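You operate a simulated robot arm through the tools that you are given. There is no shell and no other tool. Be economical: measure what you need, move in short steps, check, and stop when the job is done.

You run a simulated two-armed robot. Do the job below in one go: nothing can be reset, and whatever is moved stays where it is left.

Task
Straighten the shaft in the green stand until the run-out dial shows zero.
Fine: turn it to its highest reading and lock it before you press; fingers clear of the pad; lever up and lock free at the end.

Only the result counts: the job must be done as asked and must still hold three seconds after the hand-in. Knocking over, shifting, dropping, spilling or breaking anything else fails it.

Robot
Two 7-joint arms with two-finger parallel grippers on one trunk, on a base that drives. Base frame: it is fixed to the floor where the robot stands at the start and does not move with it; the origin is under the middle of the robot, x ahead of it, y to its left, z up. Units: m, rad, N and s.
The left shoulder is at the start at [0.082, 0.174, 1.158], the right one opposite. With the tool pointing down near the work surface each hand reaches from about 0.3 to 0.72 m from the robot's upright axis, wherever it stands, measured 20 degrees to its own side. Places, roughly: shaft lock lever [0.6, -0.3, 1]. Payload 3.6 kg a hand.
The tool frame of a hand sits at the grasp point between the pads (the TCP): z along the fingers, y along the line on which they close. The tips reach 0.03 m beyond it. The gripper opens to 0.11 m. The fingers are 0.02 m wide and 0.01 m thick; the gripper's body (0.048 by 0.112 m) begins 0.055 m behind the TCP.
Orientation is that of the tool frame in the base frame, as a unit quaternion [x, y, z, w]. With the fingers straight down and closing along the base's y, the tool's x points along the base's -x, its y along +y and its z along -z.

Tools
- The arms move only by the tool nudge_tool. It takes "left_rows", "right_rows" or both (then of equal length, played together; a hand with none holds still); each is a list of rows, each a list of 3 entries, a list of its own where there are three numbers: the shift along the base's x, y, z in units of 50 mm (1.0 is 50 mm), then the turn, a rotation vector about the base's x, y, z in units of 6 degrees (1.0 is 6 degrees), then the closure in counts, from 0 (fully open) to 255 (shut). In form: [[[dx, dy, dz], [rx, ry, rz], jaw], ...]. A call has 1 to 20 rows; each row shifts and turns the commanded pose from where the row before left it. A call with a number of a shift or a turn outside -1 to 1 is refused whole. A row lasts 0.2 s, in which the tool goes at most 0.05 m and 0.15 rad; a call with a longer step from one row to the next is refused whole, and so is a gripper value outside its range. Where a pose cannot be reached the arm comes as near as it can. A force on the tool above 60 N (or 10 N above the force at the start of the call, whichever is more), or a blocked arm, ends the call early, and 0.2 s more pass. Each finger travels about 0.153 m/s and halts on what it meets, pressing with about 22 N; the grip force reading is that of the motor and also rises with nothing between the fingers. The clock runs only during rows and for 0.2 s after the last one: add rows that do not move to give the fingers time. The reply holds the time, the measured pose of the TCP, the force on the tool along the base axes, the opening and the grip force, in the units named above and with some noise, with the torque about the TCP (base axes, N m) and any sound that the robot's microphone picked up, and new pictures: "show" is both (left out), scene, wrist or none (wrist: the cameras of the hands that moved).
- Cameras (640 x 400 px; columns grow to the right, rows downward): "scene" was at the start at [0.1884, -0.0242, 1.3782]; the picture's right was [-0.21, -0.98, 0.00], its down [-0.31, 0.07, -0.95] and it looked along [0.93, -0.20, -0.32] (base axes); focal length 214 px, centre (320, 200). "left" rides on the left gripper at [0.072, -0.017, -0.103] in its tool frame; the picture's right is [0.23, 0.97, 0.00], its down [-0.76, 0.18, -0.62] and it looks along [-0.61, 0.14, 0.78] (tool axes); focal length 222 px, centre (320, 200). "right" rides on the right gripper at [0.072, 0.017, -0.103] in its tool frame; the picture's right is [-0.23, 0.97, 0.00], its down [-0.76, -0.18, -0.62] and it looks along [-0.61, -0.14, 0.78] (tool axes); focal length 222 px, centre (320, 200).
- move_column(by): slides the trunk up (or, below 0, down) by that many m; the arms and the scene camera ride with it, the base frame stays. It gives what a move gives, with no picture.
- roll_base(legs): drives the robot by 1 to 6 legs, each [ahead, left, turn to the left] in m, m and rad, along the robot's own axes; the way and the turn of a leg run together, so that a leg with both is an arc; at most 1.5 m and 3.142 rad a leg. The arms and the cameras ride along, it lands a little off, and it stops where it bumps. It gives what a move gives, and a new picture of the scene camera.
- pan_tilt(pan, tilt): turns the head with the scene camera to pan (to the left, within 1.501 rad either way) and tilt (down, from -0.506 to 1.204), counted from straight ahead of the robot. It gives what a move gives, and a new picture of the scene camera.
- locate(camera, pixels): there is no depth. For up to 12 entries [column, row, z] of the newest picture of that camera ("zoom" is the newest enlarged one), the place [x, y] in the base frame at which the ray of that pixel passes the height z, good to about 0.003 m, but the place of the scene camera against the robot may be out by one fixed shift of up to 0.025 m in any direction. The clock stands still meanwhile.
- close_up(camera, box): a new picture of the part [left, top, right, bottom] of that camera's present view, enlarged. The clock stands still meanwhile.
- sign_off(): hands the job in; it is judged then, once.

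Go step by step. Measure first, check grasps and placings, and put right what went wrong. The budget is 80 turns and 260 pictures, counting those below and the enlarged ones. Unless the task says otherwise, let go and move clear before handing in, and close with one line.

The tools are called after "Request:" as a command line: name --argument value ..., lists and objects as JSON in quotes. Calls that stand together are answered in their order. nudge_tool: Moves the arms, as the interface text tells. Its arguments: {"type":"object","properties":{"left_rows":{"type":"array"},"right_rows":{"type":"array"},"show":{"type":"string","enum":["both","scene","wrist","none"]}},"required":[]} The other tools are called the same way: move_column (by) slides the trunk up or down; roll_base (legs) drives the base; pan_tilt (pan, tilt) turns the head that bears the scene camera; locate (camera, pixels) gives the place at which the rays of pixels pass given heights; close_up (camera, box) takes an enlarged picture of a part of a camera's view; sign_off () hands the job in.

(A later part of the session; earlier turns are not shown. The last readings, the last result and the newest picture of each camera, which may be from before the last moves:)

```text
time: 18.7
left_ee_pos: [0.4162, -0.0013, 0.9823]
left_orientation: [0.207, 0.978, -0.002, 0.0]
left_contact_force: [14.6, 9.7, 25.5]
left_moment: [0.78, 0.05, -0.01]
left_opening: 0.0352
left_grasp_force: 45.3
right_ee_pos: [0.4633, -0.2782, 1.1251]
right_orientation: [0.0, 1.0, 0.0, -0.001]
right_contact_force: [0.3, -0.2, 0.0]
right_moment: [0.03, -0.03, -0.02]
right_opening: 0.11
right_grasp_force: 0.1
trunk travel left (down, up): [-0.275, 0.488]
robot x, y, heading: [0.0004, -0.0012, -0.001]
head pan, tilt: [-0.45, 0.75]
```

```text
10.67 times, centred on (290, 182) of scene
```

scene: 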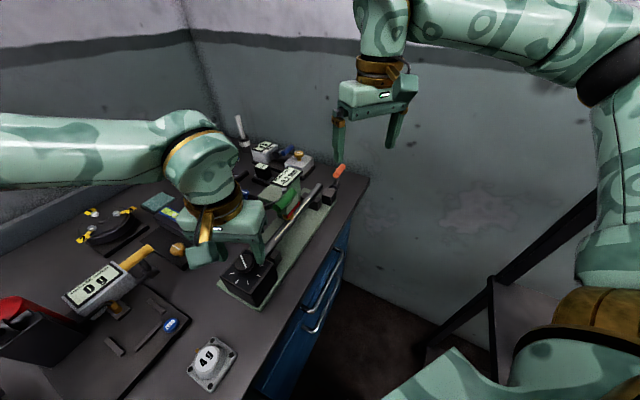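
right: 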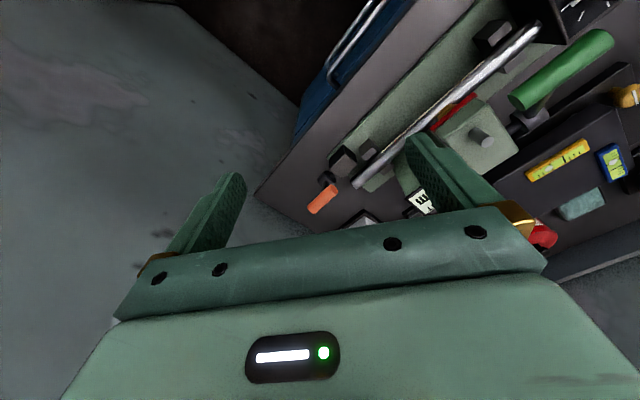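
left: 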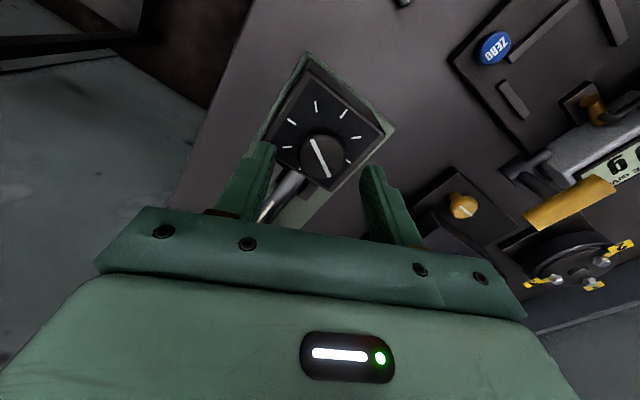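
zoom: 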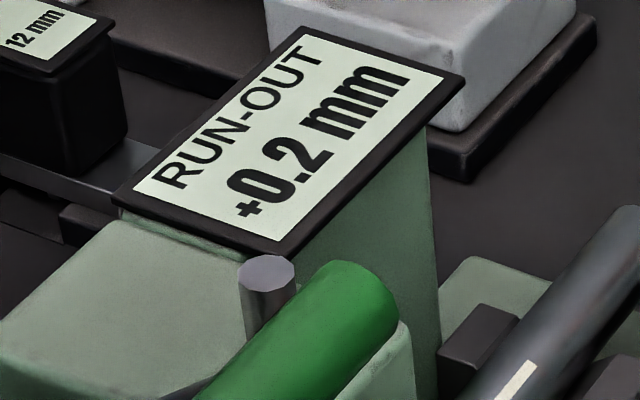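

Transition .1/.2 is at knob ≈ 87°. Now I find the lower one: release, turn the hand forward, regrip and turn the knob back to ≈ 24°.

Request:
nudge_tool --left_rows '[[[0, 0, 0], [0, 0, 0], 120], [[0, 0, 0.4], [0, 0, 0], 120], [[0, 0, 0], [0, 0, 1], 120], [[0, 0, 0], [0, 0, 1], 120], [[0, 0, 0], [0, 0, 1], 120], [[0, 0, 0], [0, 0, 1], 120], [[0, 0, 0], [0, 0, 1], 120], [[0, 0, 0], [0, 0, 1], 120], [[0, 0, 0], [0, 0, 1], 120], [[0, 0, 0], [0, 0, 1], 120], [[0, 0, 0], [0, 0, 1], 120], [[0, 0, 0], [0, 0, 1], 120], [[0, 0, 0], [0, 0, 1], 120], [[0, 0, 0], [0, 0, 0], 120], [[0, 0, -0.36], [0, 0, 0], 120], [[0, 0, 0], [0, 0, 0], 255], [[0, 0, 0], [0, 0, 0], 255]]' --show "wrist"

Request:
nudge_tool --left_rows '[[[0, 0, 0], [0, 0, -1], 255], [[0, 0, 0], [0, 0, -1], 255], [[0, 0, 0], [0, 0, -1], 255], [[0, 0, 0], [0, 0, -1], 255], [[0, 0, 0], [0, 0, -1], 255], [[0, 0, 0], [0, 0, -1], 255], [[0, 0, 0], [0, 0, -1], 255], [[0, 0, 0], [0, 0, 0], 255]]' --show "wrist"

Request:
close_up --camera "scene" --box '[240, 155, 340, 220]'

Request:
nudge_tool --left_rows '[[[0, 0, 0], [0, 0, -1], 255], [[0, 0, 0], [0, 0, 0], 255]]' --show "none"

Request:
close_up --camera "scene" --box '[260, 165, 320, 200]'

Request:
nudge_tool --left_rows '[[[0, 0, 0], [0, 0, -1], 255], [[0, 0, 0], [0, 0, 0], 255]]' --show "none"

Request:
close_up --camera "scene" --box '[260, 165, 320, 200]'

```text
time: 22.3
left_ee_pos: [0.4169, -0.0021, 0.9858]
left_orientation: [-0.36, 0.933, -0.002, 0.0]
left_contact_force: [-1.8, 2.1, 3.3]
left_moment: [-0.09, 0.72, 0.01]
left_opening: 0.0355
left_grasp_force: 45.5
right_ee_pos: [0.4618, -0.2791, 1.1251]
right_orientation: [0.0, 1.0, 0.0, 0.0]
right_contact_force: [0.2, 0.2, -0.3]
right_moment: [-0.01, 0.02, 0.02]
right_opening: 0.1098
right_grasp_force: 0.0
trunk travel left (down, up): [-0.275, 0.488]
robot x, y, heading: [0.001, 0.0022, -0.003]
head pan, tilt: [-0.45, 0.75]
```

left: 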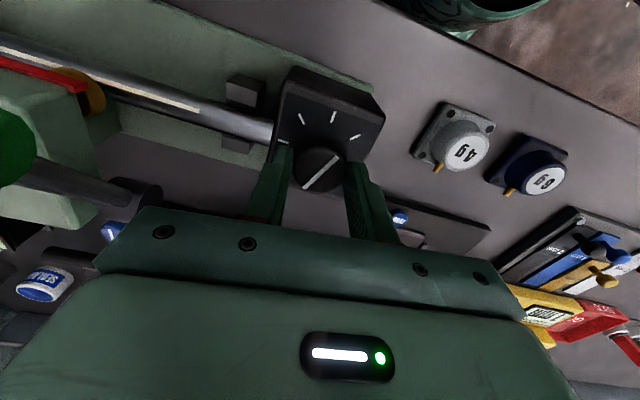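

```text
time: 24.1
left_ee_pos: [0.4152, -0.0002, 0.9852]
left_orientation: [-0.001, 1.0, -0.001, 0.0]
left_contact_force: [-3.0, 6.8, 2.9]
left_moment: [0.54, -0.19, 0.0]
left_opening: 0.0356
left_grasp_force: 45.2
right_ee_pos: [0.4621, -0.2779, 1.1254]
right_orientation: [0.0, 1.0, 0.0, -0.001]
right_contact_force: [0.2, -0.8, -0.1]
right_moment: [-0.02, -0.01, -0.02]
right_opening: 0.11
right_grasp_force: 0.3
trunk travel left (down, up): [-0.275, 0.488]
robot x, y, heading: [0.0006, -0.0041, -0.005]
head pan, tilt: [-0.45, 0.75]
```

left: 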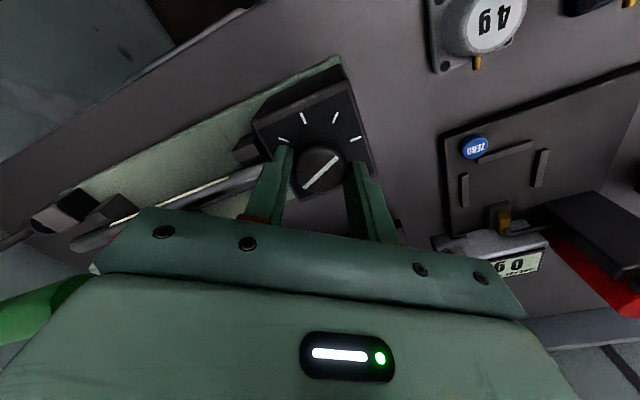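

```text
6.15 times, centred on (290, 188) of scene
```

zoom: 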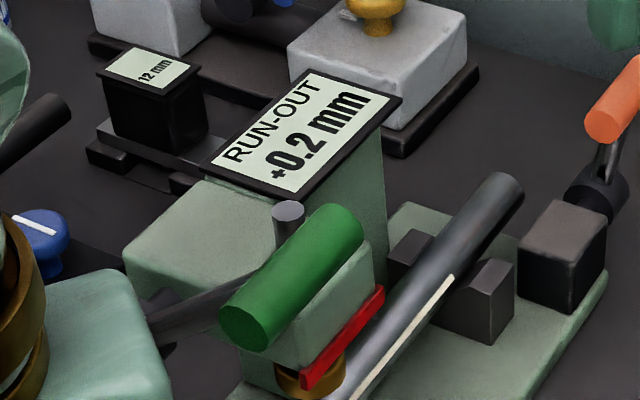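

```text
time: 24.7
left_ee_pos: [0.4159, -0.001, 0.9869]
left_orientation: [0.051, 0.999, -0.001, 0.0]
left_contact_force: [-0.5, 8.1, 3.6]
left_moment: [0.51, -0.03, 0.02]
left_opening: 0.0356
left_grasp_force: 45.0
right_ee_pos: [0.4614, -0.2775, 1.1264]
right_orientation: [0.001, 1.0, 0.001, 0.0]
right_contact_force: [-0.4, 0.5, 0.3]
right_moment: [-0.01, -0.01, -0.01]
right_opening: 0.1102
right_grasp_force: 0.1
trunk travel left (down, up): [-0.275, 0.488]
robot x, y, heading: [0.0055, 0.0019, 0.006]
head pan, tilt: [-0.45, 0.75]
```

```text
10.67 times, centred on (290, 182) of scene
```

zoom: 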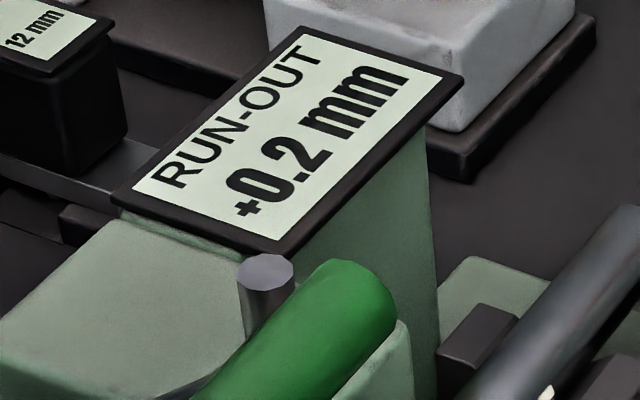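

```text
time: 25.3
left_ee_pos: [0.4154, -0.0011, 0.9853]
left_orientation: [0.104, 0.995, -0.001, -0.001]
left_contact_force: [0.1, 9.1, 4.9]
left_moment: [0.62, 0.4, 0.04]
left_opening: 0.0356
left_grasp_force: 45.1
right_ee_pos: [0.4625, -0.2778, 1.1252]
right_orientation: [0.0, 1.0, 0.001, 0.0]
right_contact_force: [-0.3, -0.4, 0.1]
right_moment: [-0.01, 0.02, 0.0]
right_opening: 0.1102
right_grasp_force: 0.1
trunk travel left (down, up): [-0.275, 0.488]
robot x, y, heading: [-0.0003, -0.0007, 0.003]
head pan, tilt: [-0.45, 0.75]
```

```text
10.67 times, centred on (290, 182) of scene
```

zoom: 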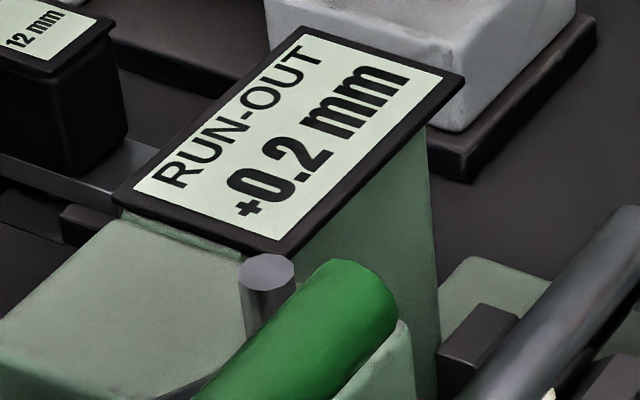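

Still +0.2 at ≈12°. One more step.

Request:
nudge_tool --left_rows '[[[0, 0, 0], [0, 0, -1], 255], [[0, 0, 0], [0, 0, 0], 255]]' --show "none"

Request:
close_up --camera "scene" --box '[240, 155, 340, 220]'

Request:
nudge_tool --left_rows '[[[0, 0, 0], [0, 0, -1], 255], [[0, 0, 0], [0, 0, 0], 255]]' --show "wrist"

Request:
close_up --camera "scene" --box '[240, 155, 340, 220]'

```text
time: 25.9
left_ee_pos: [0.4153, -0.0014, 0.9857]
left_orientation: [0.155, 0.988, 0.0, -0.001]
left_contact_force: [-1.6, 10.8, 7.3]
left_moment: [0.71, 0.5, -0.04]
left_opening: 0.0356
left_grasp_force: 44.9
right_ee_pos: [0.4617, -0.2769, 1.1248]
right_orientation: [-0.001, 1.0, 0.0, -0.001]
right_contact_force: [-0.3, -0.7, -0.2]
right_moment: [-0.01, 0.02, 0.01]
right_opening: 0.1103
right_grasp_force: 0.2
trunk travel left (down, up): [-0.275, 0.488]
robot x, y, heading: [0.0025, 0.0016, -0.0]
head pan, tilt: [-0.45, 0.75]
```

```text
6.15 times, centred on (290, 188) of scene
```

zoom: 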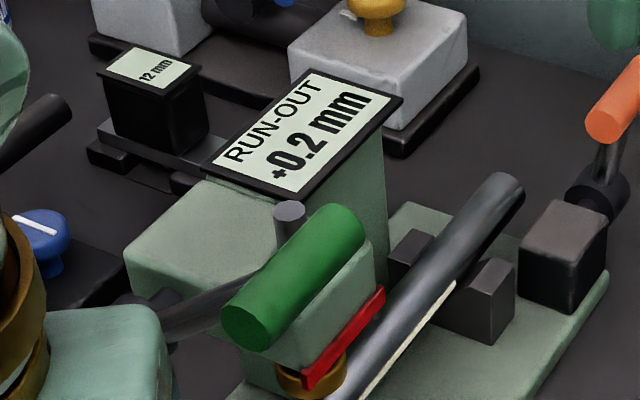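

```text
time: 26.5
left_ee_pos: [0.4148, -0.001, 0.9848]
left_orientation: [0.208, 0.978, 0.0, 0.0]
left_contact_force: [-0.7, 10.5, 6.4]
left_moment: [0.63, 0.17, 0.01]
left_opening: 0.0357
left_grasp_force: 45.0
right_ee_pos: [0.4611, -0.2767, 1.1254]
right_orientation: [0.0, 1.0, -0.001, -0.002]
right_contact_force: [0.8, -1.3, -0.1]
right_moment: [0.01, -0.03, -0.02]
right_opening: 0.1102
right_grasp_force: 0.0
trunk travel left (down, up): [-0.275, 0.488]
robot x, y, heading: [0.0034, 0.0013, -0.001]
head pan, tilt: [-0.45, 0.75]
```

left: 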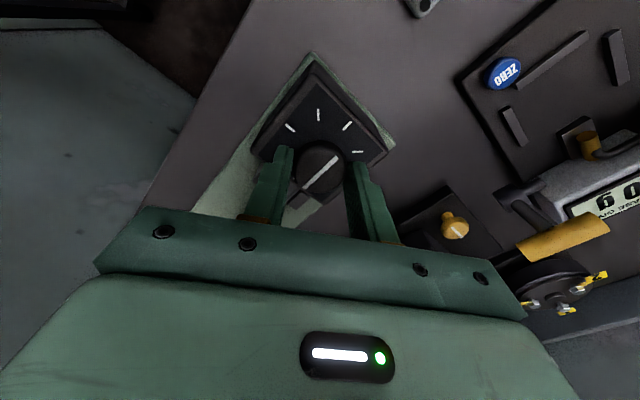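

```text
6.15 times, centred on (290, 188) of scene
```

zoom: 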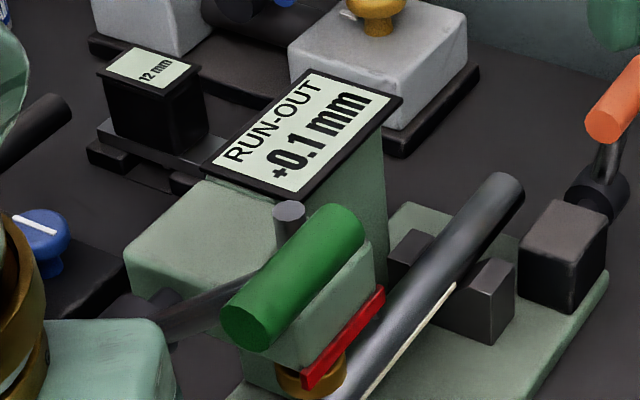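

Lower transition ≈ 3°, upper ≈ 87° → peak at ≈ 45° (≈0.20 mm). Turn the knob to 45° and keep holding it; then measure the lock lever with the right camera.

Request:
nudge_tool --left_rows '[[[0, 0, 0], [0, 0, 1], 255], [[0, 0, 0], [0, 0, 1], 255], [[0, 0, 0], [0, 0, 1], 255], [[0, 0, 0], [0, 0, 1], 255], [[0, 0, 0], [0, 0, 1], 255], [[0, 0, 0], [0, 0, 1], 255], [[0, 0, 0], [0, 0, 1], 255], [[0, 0, 0], [0, 0, 0.5], 255], [[0, 0, 0], [0, 0, 0], 255]]' --right_rows '[[[0.4, -0.2, -0.2], [0, 0, 0], 0], [[0.4, -0.1, -0.2], [0, 0, 0], 0], [[0, 0, 0], [0, 0, 0], 0], [[0, 0, 0], [0, 0, 0], 0], [[0, 0, 0], [0, 0, 0], 0], [[0, 0, 0], [0, 0, 0], 0], [[0, 0, 0], [0, 0, 0], 0], [[0, 0, 0], [0, 0, 0], 0], [[0, 0, 0], [0, 0, 0], 0]]'

Request:
close_up --camera "scene" --box '[240, 155, 340, 220]'

Request:
close_up --camera "right" --box '[240, 80, 420, 220]'

```text
time: 28.5
left_ee_pos: [0.4159, -0.002, 0.9862]
left_orientation: [-0.185, 0.983, -0.001, -0.001]
left_contact_force: [1.1, 5.7, 3.3]
left_moment: [0.42, -0.59, -0.02]
left_opening: 0.0355
left_grasp_force: 44.4
right_ee_pos: [0.4929, -0.2902, 1.1093]
right_orientation: [0.0, 1.0, 0.0, 0.001]
right_contact_force: [0.8, 0.2, -0.5]
right_moment: [0.0, 0.0, 0.02]
right_opening: 0.1101
right_grasp_force: 0.1
right hand out of reach, approached as far as the arm can: row 2
trunk travel left (down, up): [-0.275, 0.488]
robot x, y, heading: [-0.0005, -0.0002, -0.005]
head pan, tilt: [-0.45, 0.75]
```

scene: 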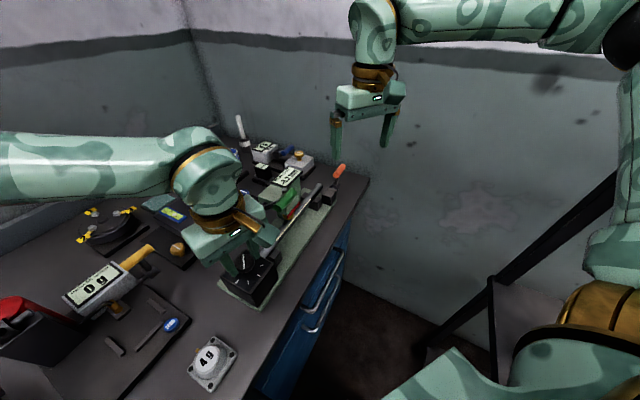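
right: 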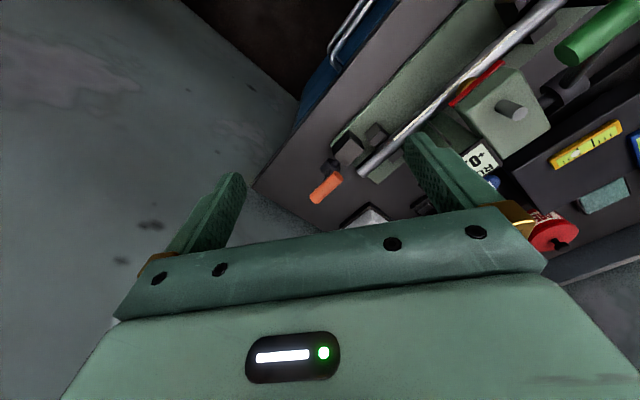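
left: 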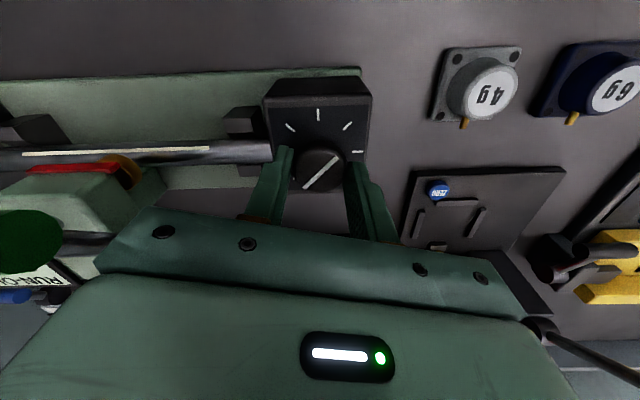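

```text
6.15 times, centred on (290, 188) of scene
```

zoom: 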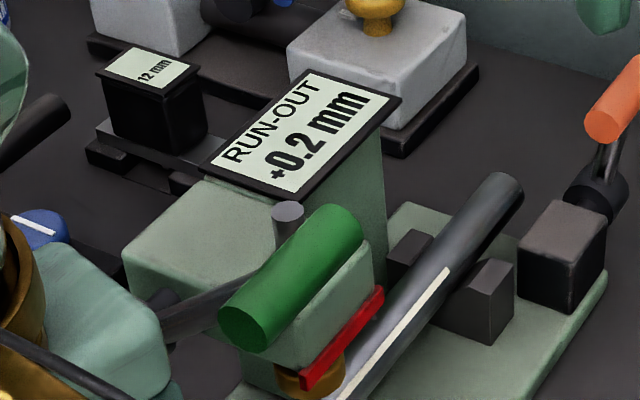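

```text
2.86 times, centred on (330, 150) of right
```

zoom: 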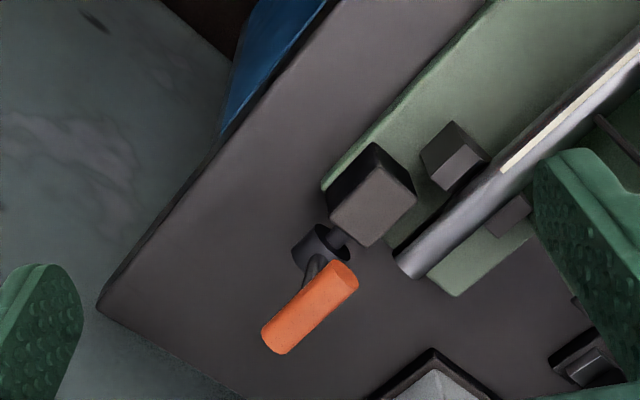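

Dial reads +0.2 at the peak. The right arm is at its reach limit, so I release the knob, lift the left hand high, and then drive parallel to the bench edge by about (0.06,-0.09).

Request:
nudge_tool --left_rows '[[[0, 0, 0], [0, 0, 0], 110], [[0, 0, 0], [0, 0, 0], 110], [[0, 0, 0.5], [0, 0, 0], 110], [[0, 0, 0.8], [0, 0, 0], 110], [[0, 0, 0.8], [0, 0, -0.5], 0], [[0, 0, 0.8], [0, 0, -1], 0], [[0, 0.4, 0.8], [0, 0, -1], 0], [[0, 0.8, 0.5], [0, 0, -1], 0], [[0, 0, 0], [0, 0, 0], 0]]' --show "scene"

Request:
close_up --camera "scene" --box '[210, 155, 360, 310]'

```text
time: 30.5
left_ee_pos: [0.4176, 0.0588, 1.1952]
left_orientation: [0.0, 1.0, 0.0, -0.001]
left_contact_force: [-0.3, -1.3, 0.3]
left_moment: [0.03, 0.0, 0.03]
left_opening: 0.1099
left_grasp_force: 0.2
right_ee_pos: [0.4927, -0.293, 1.1099]
right_orientation: [0.002, 1.0, 0.001, -0.001]
right_contact_force: [-0.1, -0.1, 0.3]
right_moment: [0.02, 0.03, -0.01]
right_opening: 0.1098
right_grasp_force: 0.2
trunk travel left (down, up): [-0.275, 0.488]
robot x, y, heading: [0.0022, 0.0011, 0.0]
head pan, tilt: [-0.45, 0.75]
```

scene: 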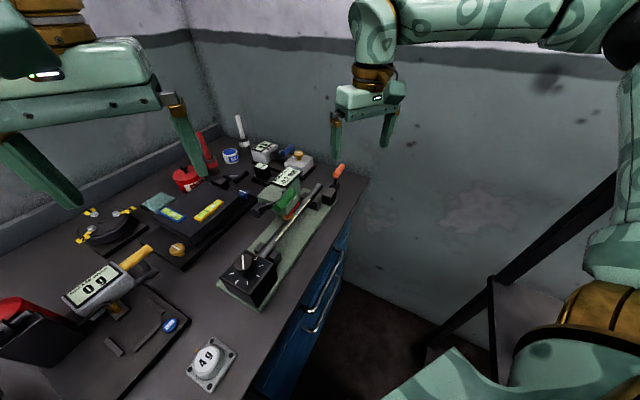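

```text
2.58 times, centred on (285, 232) of scene
```

zoom: 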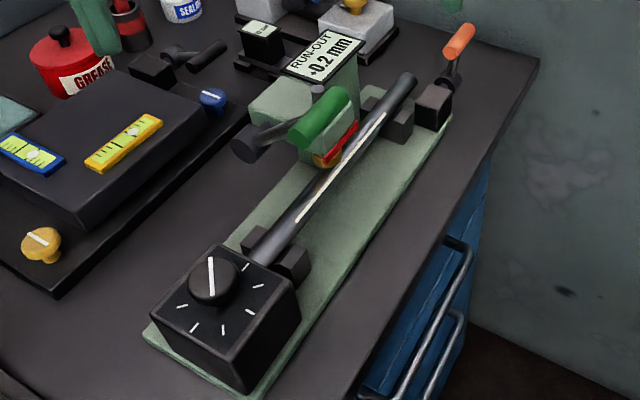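

Knob stays at 45°, reading +0.2. Drive in one small leg parallel to the bench edge.

Request:
roll_base --legs '[[0.06, -0.09, 0]]'

```text
time: 31.7
left_ee_pos: [0.4786, -0.032, 1.1949]
left_orientation: [-0.002, 1.0, 0.0, -0.001]
left_contact_force: [-0.1, -0.5, 0.1]
left_moment: [0.01, 0.01, -0.01]
left_opening: 0.1099
left_grasp_force: 0.1
right_ee_pos: [0.5543, -0.3829, 1.1098]
right_orientation: [0.001, 1.0, 0.001, 0.0]
right_contact_force: [-0.8, -0.5, -0.3]
right_moment: [0.07, -0.02, -0.03]
right_opening: 0.11
right_grasp_force: 0.1
trunk travel left (down, up): [-0.275, 0.488]
robot x, y, heading: [0.0597, -0.0921, -0.0]
head pan, tilt: [-0.45, 0.75]
```

scene: 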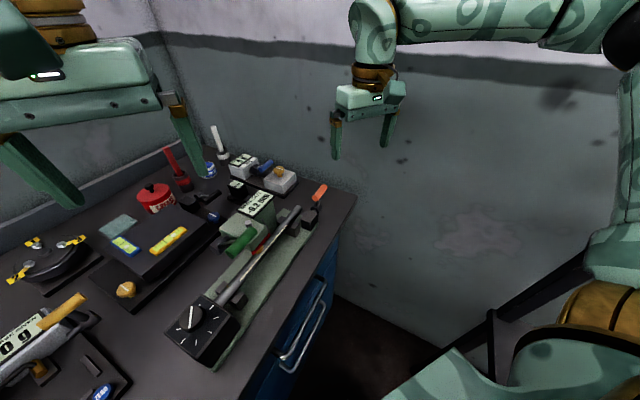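

Base shifted by (0.06,-0.092). Now turn the right hand −56° so it closes across the shaft axis, and place it above the orange lever.

Request:
nudge_tool --right_rows '[[[0, 0, 0], [0, 0, -1], 0], [[0, 0, 0], [0, 0, -1], 0], [[0, 0, 0], [0, 0, -1], 0], [[0.1, 0.2, 0], [0, 0, -1], 0], [[0.1, 0.2, 0], [0, 0, -1], 0], [[0.1, 0.2, 0], [0, 0, -1], 0], [[0.1, 0.2, 0], [0, 0, -1], 0], [[0.1, 0.2, 0], [0, 0, -1], 0], [[0.1, 0.2, 0], [0, 0, -1], 0], [[0.1, 0.2, 0], [0, 0, -0.33], 0], [[0.06, 0.16, -0.3], [0, 0, 0], 0], [[0, 0, 0], [0, 0, 0], 0]]'

Request:
close_up --camera "right" --box '[200, 60, 440, 220]'

```text
time: 34.3
left_ee_pos: [0.4774, -0.0306, 1.195]
left_orientation: [-0.001, 1.0, -0.001, -0.001]
left_contact_force: [0.2, 0.2, 0.4]
left_moment: [-0.05, 0.0, 0.0]
left_opening: 0.1101
left_grasp_force: 0.1
right_ee_pos: [0.592, -0.3036, 1.0949]
right_orientation: [0.47, 0.883, 0.0, 0.001]
right_contact_force: [0.0, -0.6, -0.9]
right_moment: [0.0, 0.01, 0.0]
right_opening: 0.1098
right_grasp_force: 0.0
trunk travel left (down, up): [-0.275, 0.488]
robot x, y, heading: [0.0581, -0.0908, -0.001]
head pan, tilt: [-0.45, 0.75]
```

scene: 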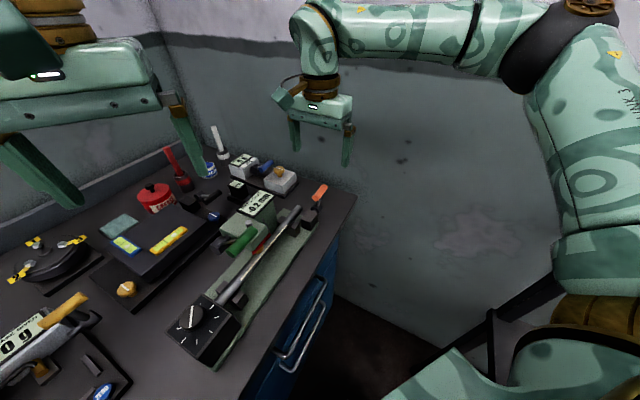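
right: 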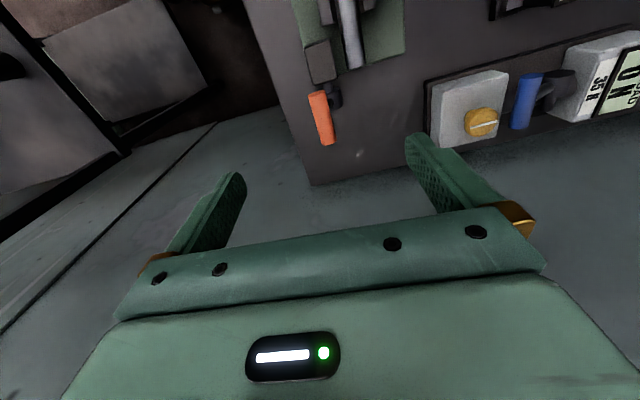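

```text
2.50 times, centred on (320, 140) of right
```

zoom: 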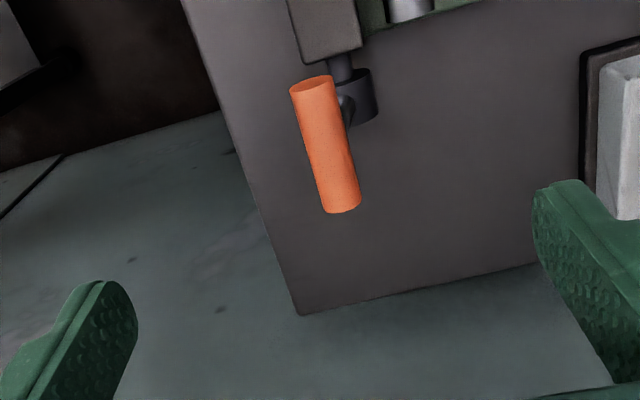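

Request:
locate --camera "right" --pixels '[[322, 118, 0.96], [322, 118, 0.98], [315, 94, 0.97], [328, 142, 0.97], [334, 98, 0.92], [334, 98, 0.94], [316, 60, 0.94], [327, 86, 0.94], [310, 185, 0.9]]'

Request:
close_up --camera "scene" --box '[290, 170, 350, 220]'

Request:
locate --camera "scene" --pixels '[[319, 192, 0.96], [319, 192, 0.98], [319, 192, 1.0]]'

```text
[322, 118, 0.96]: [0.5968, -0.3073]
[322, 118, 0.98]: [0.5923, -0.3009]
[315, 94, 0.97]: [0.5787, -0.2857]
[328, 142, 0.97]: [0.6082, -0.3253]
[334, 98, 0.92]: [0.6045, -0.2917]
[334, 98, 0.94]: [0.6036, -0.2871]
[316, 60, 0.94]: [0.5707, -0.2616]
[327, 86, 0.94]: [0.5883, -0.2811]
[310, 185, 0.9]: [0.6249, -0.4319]
```

```text
8.00 times, centred on (320, 195) of scene
```

zoom: 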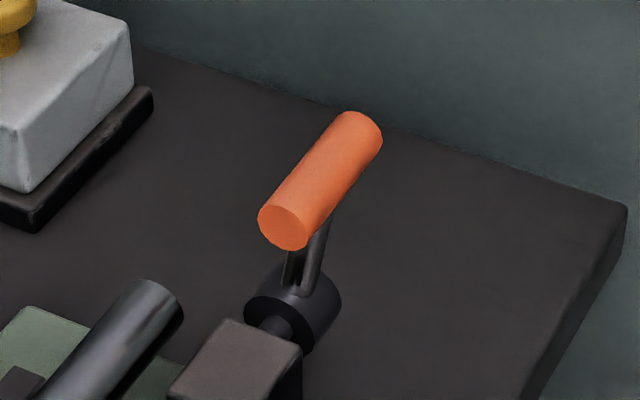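

```text
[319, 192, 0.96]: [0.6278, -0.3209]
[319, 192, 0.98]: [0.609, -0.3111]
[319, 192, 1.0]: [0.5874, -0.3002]
```

Handle axis centred at (0.5945,-0.304,0.97), leaning toward the bench edge from its hub. I'll descend with fingers straddling it and grip.

Request:
nudge_tool --right_rows '[[[0.05, 0, 0], [0, 0, 0], 110], [[0, 0, -0.6], [0, 0, 0], 110], [[0, 0, -0.6], [0, 0, 0], 110], [[0, 0, -0.6], [0, 0, 0], 110], [[0, 0, -0.3], [0, 0, 0], 110], [[0, 0, -0.1], [0, 0, 0], 110], [[0, 0, 0], [0, 0, 0], 110]]'

Request:
close_up --camera "right" --box '[220, 80, 420, 230]'

Request:
close_up --camera "scene" --box '[280, 150, 360, 230]'

```text
time: 35.9
left_ee_pos: [0.4768, -0.0307, 1.1947]
left_orientation: [-0.002, 1.0, -0.001, -0.001]
left_contact_force: [-0.5, 0.5, 0.4]
left_moment: [0.01, 0.01, 0.05]
left_opening: 0.1101
left_grasp_force: 0.1
right_ee_pos: [0.5942, -0.305, 0.9854]
right_orientation: [0.469, 0.883, 0.0, 0.001]
right_contact_force: [0.4, 0.2, 0.0]
right_moment: [0.0, -0.03, -0.02]
right_opening: 0.0626
right_grasp_force: 0.0
trunk travel left (down, up): [-0.275, 0.488]
robot x, y, heading: [0.0624, -0.0902, -0.002]
head pan, tilt: [-0.45, 0.75]
```

scene: 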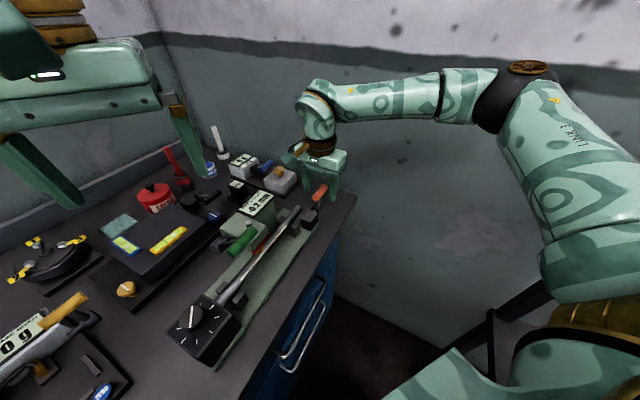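
right: 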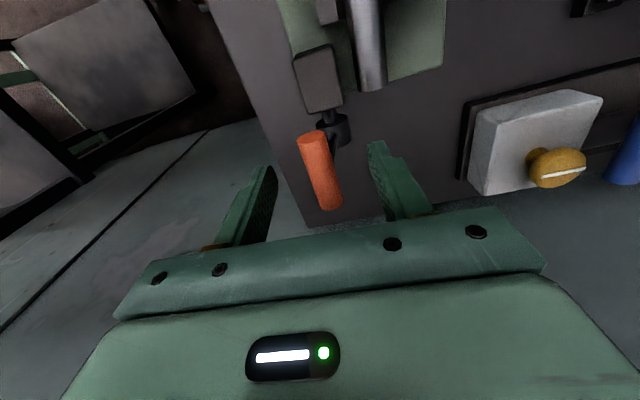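

```text
2.67 times, centred on (320, 155) of right
```

zoom: 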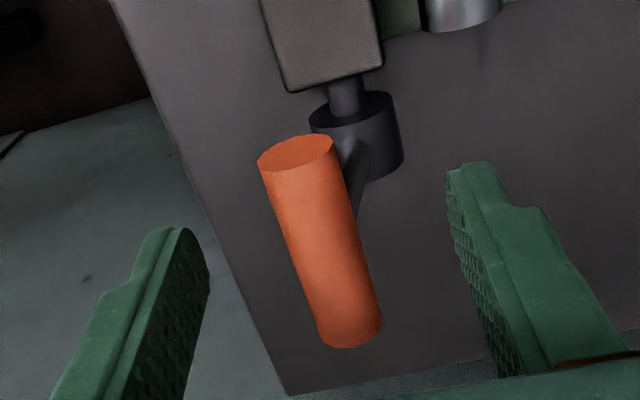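

```text
5.00 times, centred on (320, 190) of scene
```

zoom: 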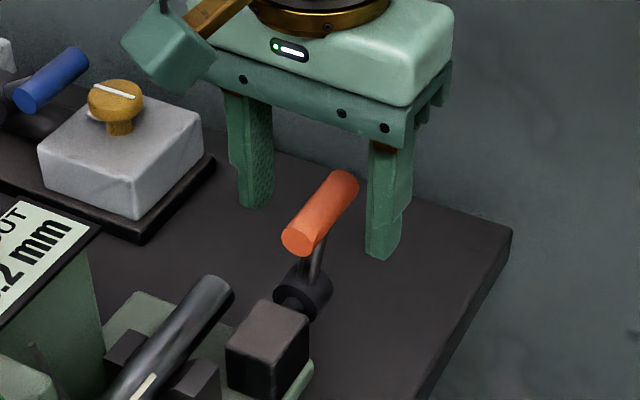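

The handle is centred between the fingers (right zoom 320,240). Close.

Request:
nudge_tool --right_rows '[[[0, 0, 0], [0, 0, 0], 180], [[0, 0, 0], [0, 0, 0], 255], [[0, 0, 0], [0, 0, 0], 255], [[0, 0, 0], [0, 0, 0], 255]]' --show "wrist"

Request:
close_up --camera "scene" --box '[280, 150, 360, 230]'

```text
time: 36.9
left_ee_pos: [0.4779, -0.031, 1.1943]
left_orientation: [-0.002, 1.0, -0.002, -0.001]
left_contact_force: [-0.8, -0.4, 0.2]
left_moment: [0.0, -0.04, -0.02]
left_opening: 0.1102
left_grasp_force: 0.1
right_ee_pos: [0.5946, -0.3037, 0.9852]
right_orientation: [0.47, 0.883, 0.0, 0.0]
right_contact_force: [1.3, -1.0, -1.4]
right_moment: [-0.1, -0.04, 1.0]
right_opening: 0.0182
right_grasp_force: 45.2
trunk travel left (down, up): [-0.275, 0.488]
robot x, y, heading: [0.0569, -0.0955, 0.001]
head pan, tilt: [-0.45, 0.75]
```

right: 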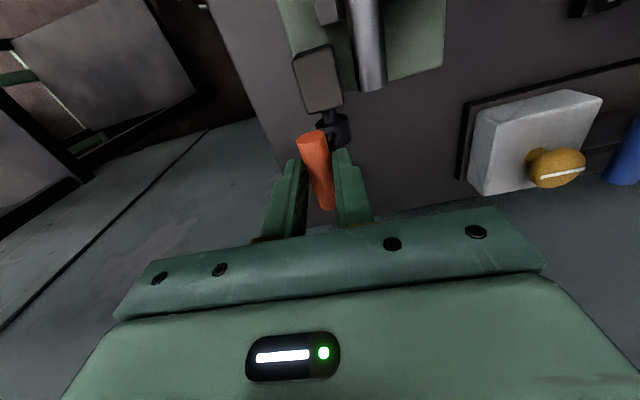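

```text
5.00 times, centred on (320, 190) of scene
```

zoom: 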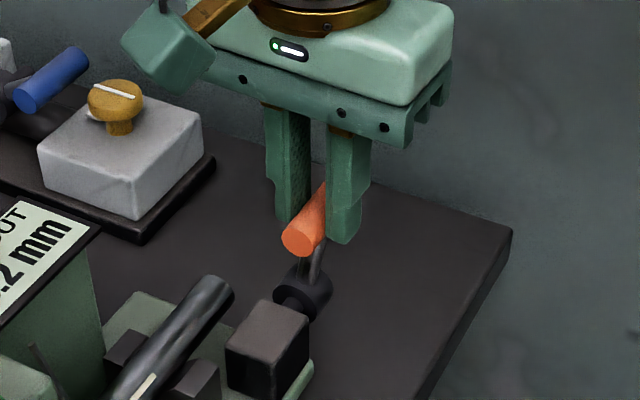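

Gripped (0.018 m). Probe: move 10 mm toward −n (bench edge), slightly down, and look at the force.

Request:
nudge_tool --right_rows '[[[-0.083, -0.055, -0.04], [0, 0, 0], 255], [[-0.083, -0.055, -0.04], [0, 0, 0], 255], [[0, 0, 0], [0, 0, 0], 255]]' --show "wrist"

Request:
close_up --camera "scene" --box '[280, 150, 360, 230]'

```text
time: 37.7
left_ee_pos: [0.478, -0.0307, 1.1948]
left_orientation: [-0.001, 1.0, -0.001, -0.001]
left_contact_force: [0.5, 0.4, -0.4]
left_moment: [0.0, 0.0, -0.02]
left_opening: 0.1102
left_grasp_force: 0.1
right_ee_pos: [0.5854, -0.3092, 0.9819]
right_orientation: [0.471, 0.882, 0.0, 0.002]
right_contact_force: [8.0, -0.4, 6.8]
right_moment: [-0.38, -0.97, 0.88]
right_opening: 0.0183
right_grasp_force: 44.7
trunk travel left (down, up): [-0.275, 0.488]
robot x, y, heading: [0.0604, -0.0943, 0.003]
head pan, tilt: [-0.45, 0.75]
```

right: 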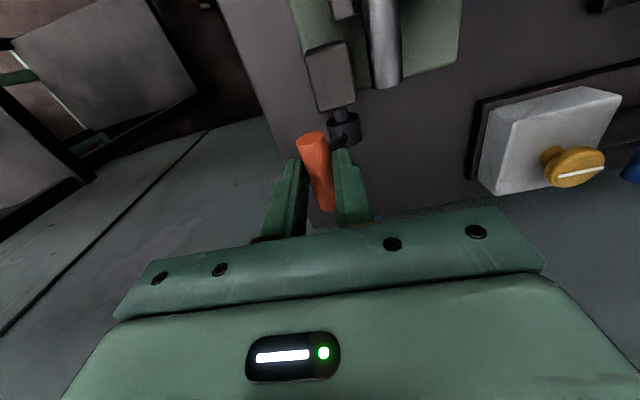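

```text
5.00 times, centred on (320, 190) of scene
```

zoom: 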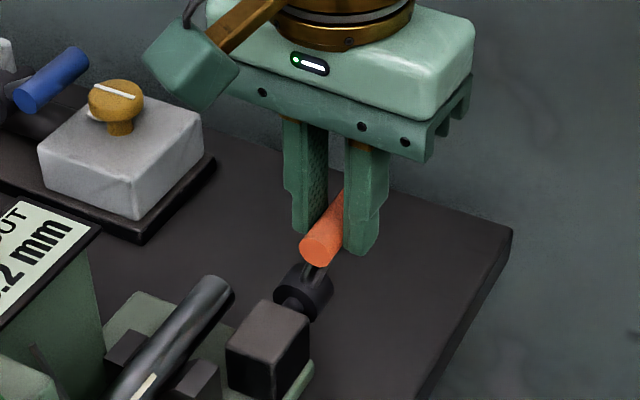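

The lever follows this way with ~8 N. Continue along the arc.

Request:
nudge_tool --right_rows '[[[-0.083, -0.055, -0.07], [0, 0, 0], 255], [[-0.083, -0.055, -0.09], [0, 0, 0], 255], [[0, 0, 0], [0, 0, 0], 255]]' --show "wrist"

Request:
close_up --camera "scene" --box '[280, 150, 360, 230]'

```text
time: 38.5
left_ee_pos: [0.4748, -0.0314, 1.196]
left_orientation: [-0.001, 1.0, 0.001, 0.001]
left_contact_force: [0.5, -0.3, -0.1]
left_moment: [0.0, 0.03, 0.03]
left_opening: 0.11
left_grasp_force: 0.1
right_ee_pos: [0.5753, -0.3162, 0.977]
right_orientation: [0.471, 0.882, 0.003, 0.004]
right_contact_force: [5.6, -17.5, 42.4]
right_moment: [0.05, -1.15, 0.7]
right_opening: 0.0198
right_grasp_force: 45.2
trunk travel left (down, up): [-0.275, 0.488]
robot x, y, heading: [0.0624, -0.0878, -0.003]
head pan, tilt: [-0.45, 0.75]
```

right: 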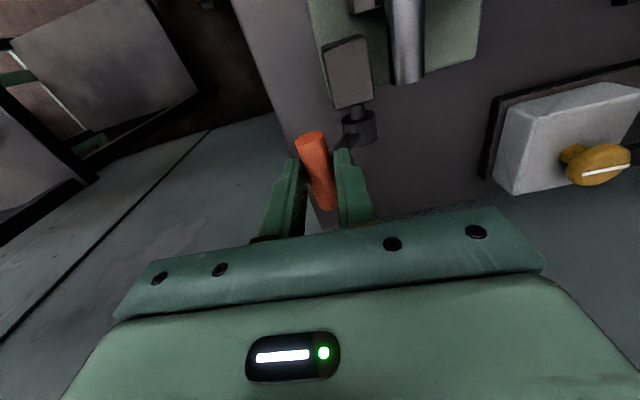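

```text
5.00 times, centred on (320, 190) of scene
```

zoom: 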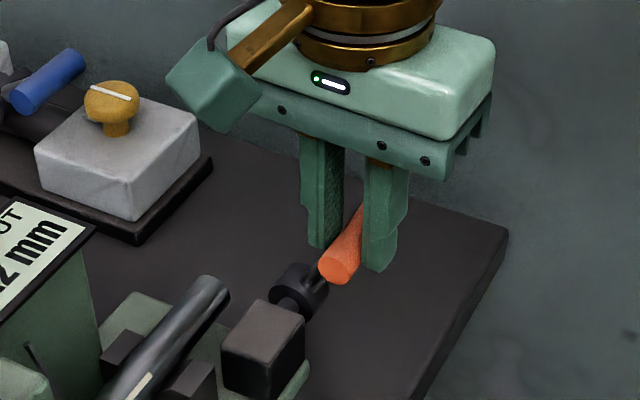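

Force is 42 N upward: I'm descending too fast for the arc. Raise slightly and move more sideways.

Request:
nudge_tool --right_rows '[[[-0.04, -0.03, 0.06], [0, 0, 0], 255], [[-0.08, -0.055, 0], [0, 0, 0], 255], [[0, 0, 0], [0, 0, 0], 255]]' --show "wrist"

Request:
close_up --camera "scene" --box '[280, 150, 360, 230]'

Request:
close_up --camera "right" --box '[240, 80, 420, 220]'

```text
time: 39.3
left_ee_pos: [0.4771, -0.0316, 1.1938]
left_orientation: [-0.002, 1.0, -0.001, -0.001]
left_contact_force: [0.2, -0.7, 1.6]
left_moment: [0.0, -0.02, 0.01]
left_opening: 0.11
left_grasp_force: 0.1
right_ee_pos: [0.5711, -0.3201, 0.9745]
right_orientation: [0.469, 0.883, -0.001, -0.001]
right_contact_force: [11.6, -8.0, 8.9]
right_moment: [-0.53, -1.33, 0.44]
right_opening: 0.0202
right_grasp_force: 45.1
trunk travel left (down, up): [-0.275, 0.488]
robot x, y, heading: [0.0617, -0.0932, -0.0]
head pan, tilt: [-0.45, 0.75]
```

right: 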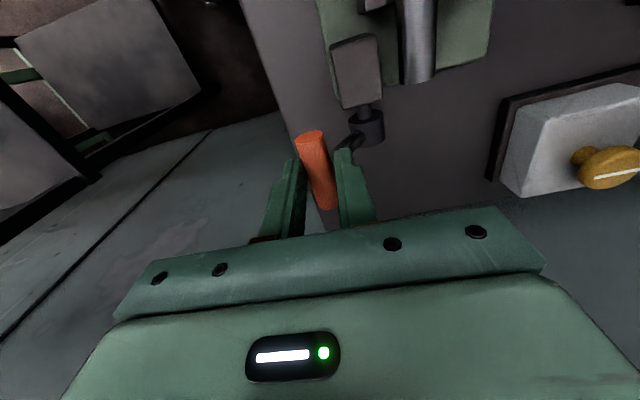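

```text
5.00 times, centred on (320, 190) of scene
```

zoom: 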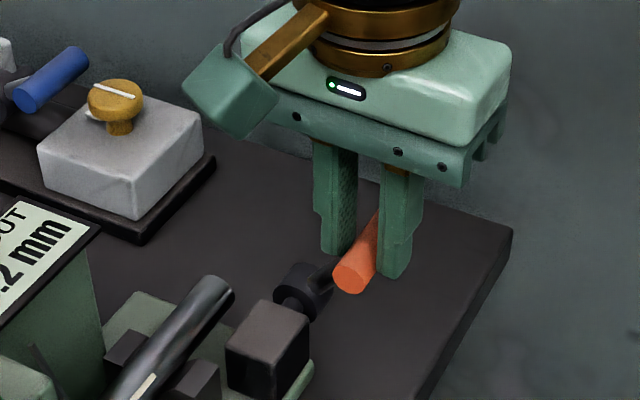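

```text
2.86 times, centred on (330, 150) of right
```

zoom: 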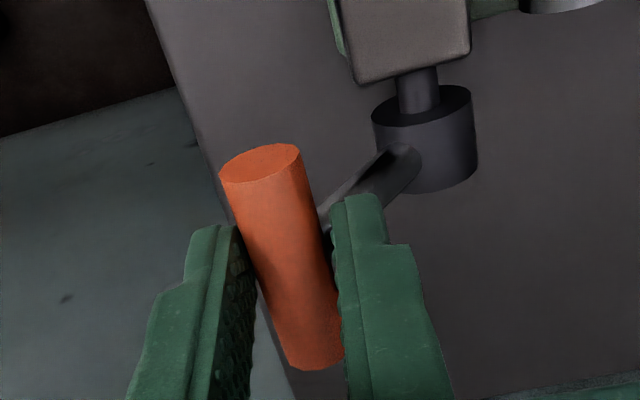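

Forces are back to ~12 N; lever is well over. Continue with more downward.

Request:
nudge_tool --right_rows '[[[-0.06, -0.04, -0.06], [0, 0, 0], 255], [[-0.05, -0.033, -0.08], [0, 0, 0], 255], [[0, 0, 0], [0, 0, 0], 255]]' --show "wrist"

Request:
close_up --camera "scene" --box '[280, 150, 360, 230]'

```text
time: 40.1
left_ee_pos: [0.476, -0.0333, 1.1943]
left_orientation: [-0.001, 1.0, 0.0, -0.001]
left_contact_force: [0.3, 0.2, -0.9]
left_moment: [0.02, -0.04, 0.02]
left_opening: 0.1101
left_grasp_force: 0.0
right_ee_pos: [0.5655, -0.3228, 0.9685]
right_orientation: [0.471, 0.882, 0.0, 0.0]
right_contact_force: [9.5, -12.2, 16.8]
right_moment: [-0.01, -0.88, 0.95]
right_opening: 0.0208
right_grasp_force: 45.5
trunk travel left (down, up): [-0.275, 0.488]
robot x, y, heading: [0.0592, -0.0882, -0.001]
head pan, tilt: [-0.45, 0.75]
```

right: 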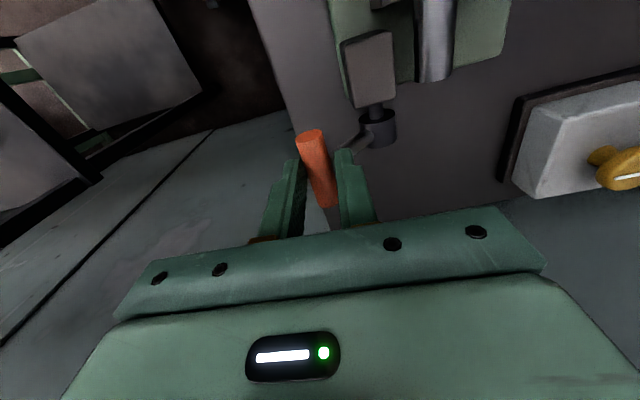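

```text
5.00 times, centred on (320, 190) of scene
```

zoom: 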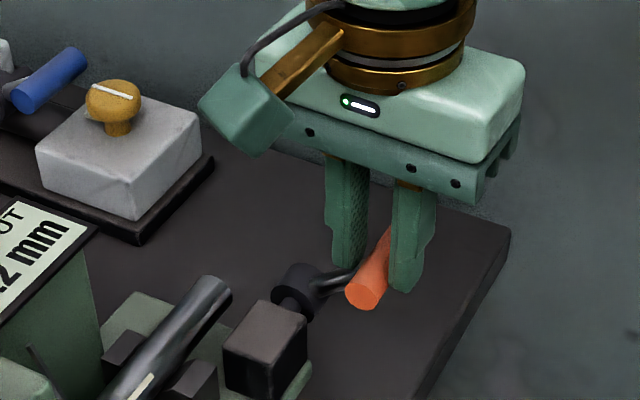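

Lever still following. Continue mostly downward.

Request:
nudge_tool --right_rows '[[[-0.025, -0.017, -0.1], [0, 0, 0], 255], [[-0.01, -0.007, -0.1], [0, 0, 0], 255], [[0, 0, 0], [0, 0, 0], 255]]' --show "wrist"

Request:
close_up --camera "scene" --box '[280, 150, 360, 230]'

```text
time: 40.9
left_ee_pos: [0.4717, -0.0349, 1.1977]
left_orientation: [0.0, 1.0, 0.001, 0.001]
left_contact_force: [-0.2, 0.8, -0.5]
left_moment: [0.01, 0.03, -0.01]
left_opening: 0.1101
left_grasp_force: 0.0
right_ee_pos: [0.5584, -0.3277, 0.9605]
right_orientation: [0.472, 0.882, 0.002, 0.001]
right_contact_force: [-14.7, -34.0, 38.3]
right_moment: [-0.59, -0.45, 0.84]
right_opening: 0.0211
right_grasp_force: 45.2
trunk travel left (down, up): [-0.275, 0.488]
robot x, y, heading: [0.0606, -0.0916, -0.002]
head pan, tilt: [-0.45, 0.75]
```

right: 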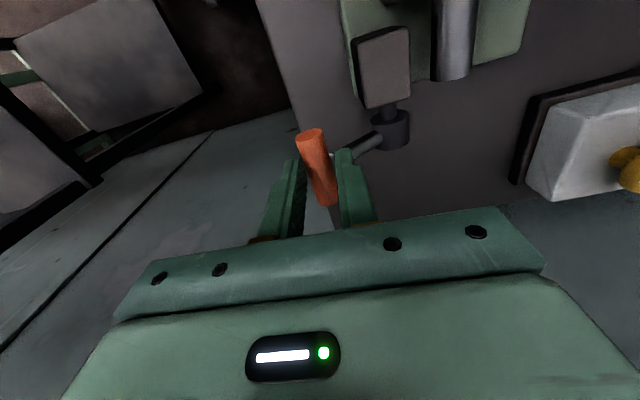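

```text
5.00 times, centred on (320, 190) of scene
```

zoom: 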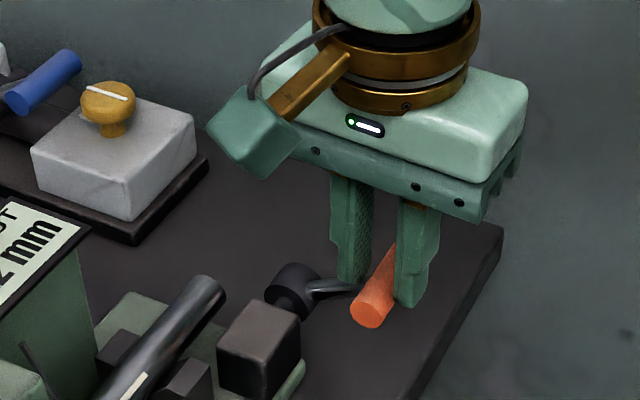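

Force pushes the hand outward (−n 31 N): the arm is longer than assumed. Relax outward, then look.

Request:
nudge_tool --right_rows '[[[-0.07, -0.047, 0], [0, 0, 0], 255], [[-0.02, -0.015, -0.03], [0, 0, 0], 255], [[0, 0, 0], [0, 0, 0], 255]]' --show "wrist"

Request:
close_up --camera "right" --box '[240, 80, 440, 220]'

Request:
close_up --camera "scene" --box '[230, 150, 350, 240]'

```text
time: 41.7
left_ee_pos: [0.4744, -0.0336, 1.1966]
left_orientation: [-0.002, 1.0, 0.002, -0.001]
left_contact_force: [0.1, 0.5, -0.5]
left_moment: [0.0, -0.01, 0.03]
left_opening: 0.1101
left_grasp_force: 0.0
right_ee_pos: [0.5567, -0.3305, 0.958]
right_orientation: [0.471, 0.882, 0.003, 0.0]
right_contact_force: [-6.7, -29.2, 23.5]
right_moment: [-1.25, -0.92, 0.12]
right_opening: 0.0211
right_grasp_force: 45.2
trunk travel left (down, up): [-0.275, 0.488]
robot x, y, heading: [0.0607, -0.0901, 0.005]
head pan, tilt: [-0.45, 0.75]
```

right: 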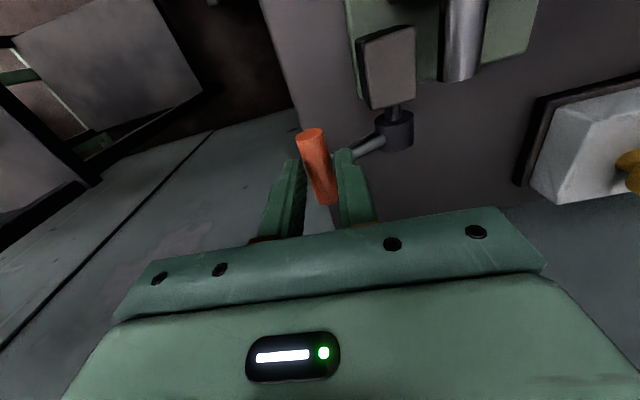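

```text
2.86 times, centred on (340, 150) of right
```

zoom: 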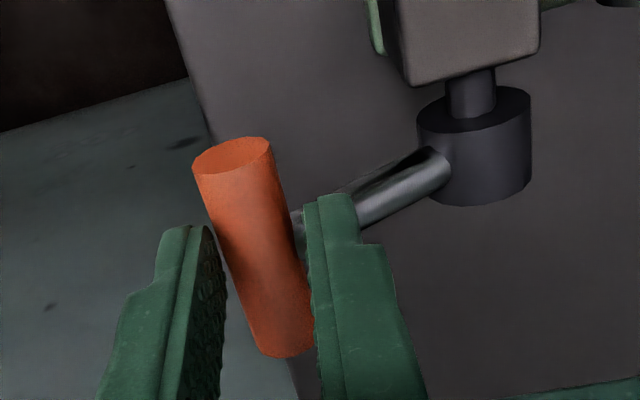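

```text
4.44 times, centred on (290, 195) of scene
```

zoom: 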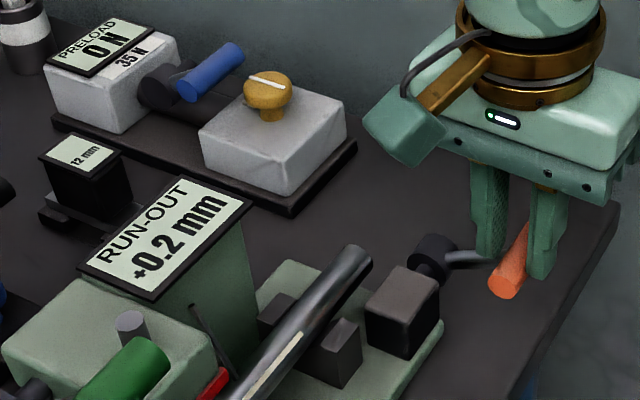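

The sideways load shows that the swing plane is ~3° off from my assumption; I correct by 2.4 mm along the axis and 2 mm outward, then press down a bit.

Request:
nudge_tool --right_rows '[[[0.0, -0.062, 0], [0, 0, 0], 255], [[0, 0, -0.06], [0, 0, 0], 255], [[0, 0, 0], [0, 0, 0], 255]]' --show "none"

Request:
close_up --camera "scene" --box '[280, 150, 360, 230]'

```text
time: 42.5
left_ee_pos: [0.4735, -0.033, 1.1959]
left_orientation: [-0.001, 1.0, 0.0, 0.001]
left_contact_force: [0.3, 0.8, 1.1]
left_moment: [0.02, -0.01, 0.02]
left_opening: 0.1096
left_grasp_force: 0.0
right_ee_pos: [0.555, -0.3307, 0.9557]
right_orientation: [0.467, 0.884, 0.001, 0.0]
right_contact_force: [-13.0, -16.2, 20.0]
right_moment: [-0.05, 0.02, 1.29]
right_opening: 0.0205
right_grasp_force: 45.0
trunk travel left (down, up): [-0.275, 0.488]
robot x, y, heading: [0.0615, -0.0916, 0.001]
head pan, tilt: [-0.45, 0.75]
```

```text
5.00 times, centred on (320, 190) of scene
```

zoom: 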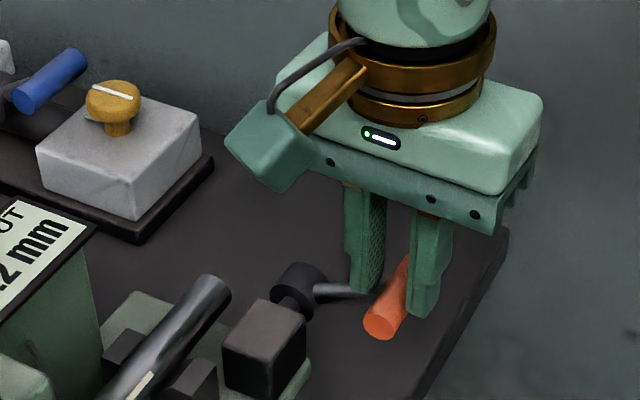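

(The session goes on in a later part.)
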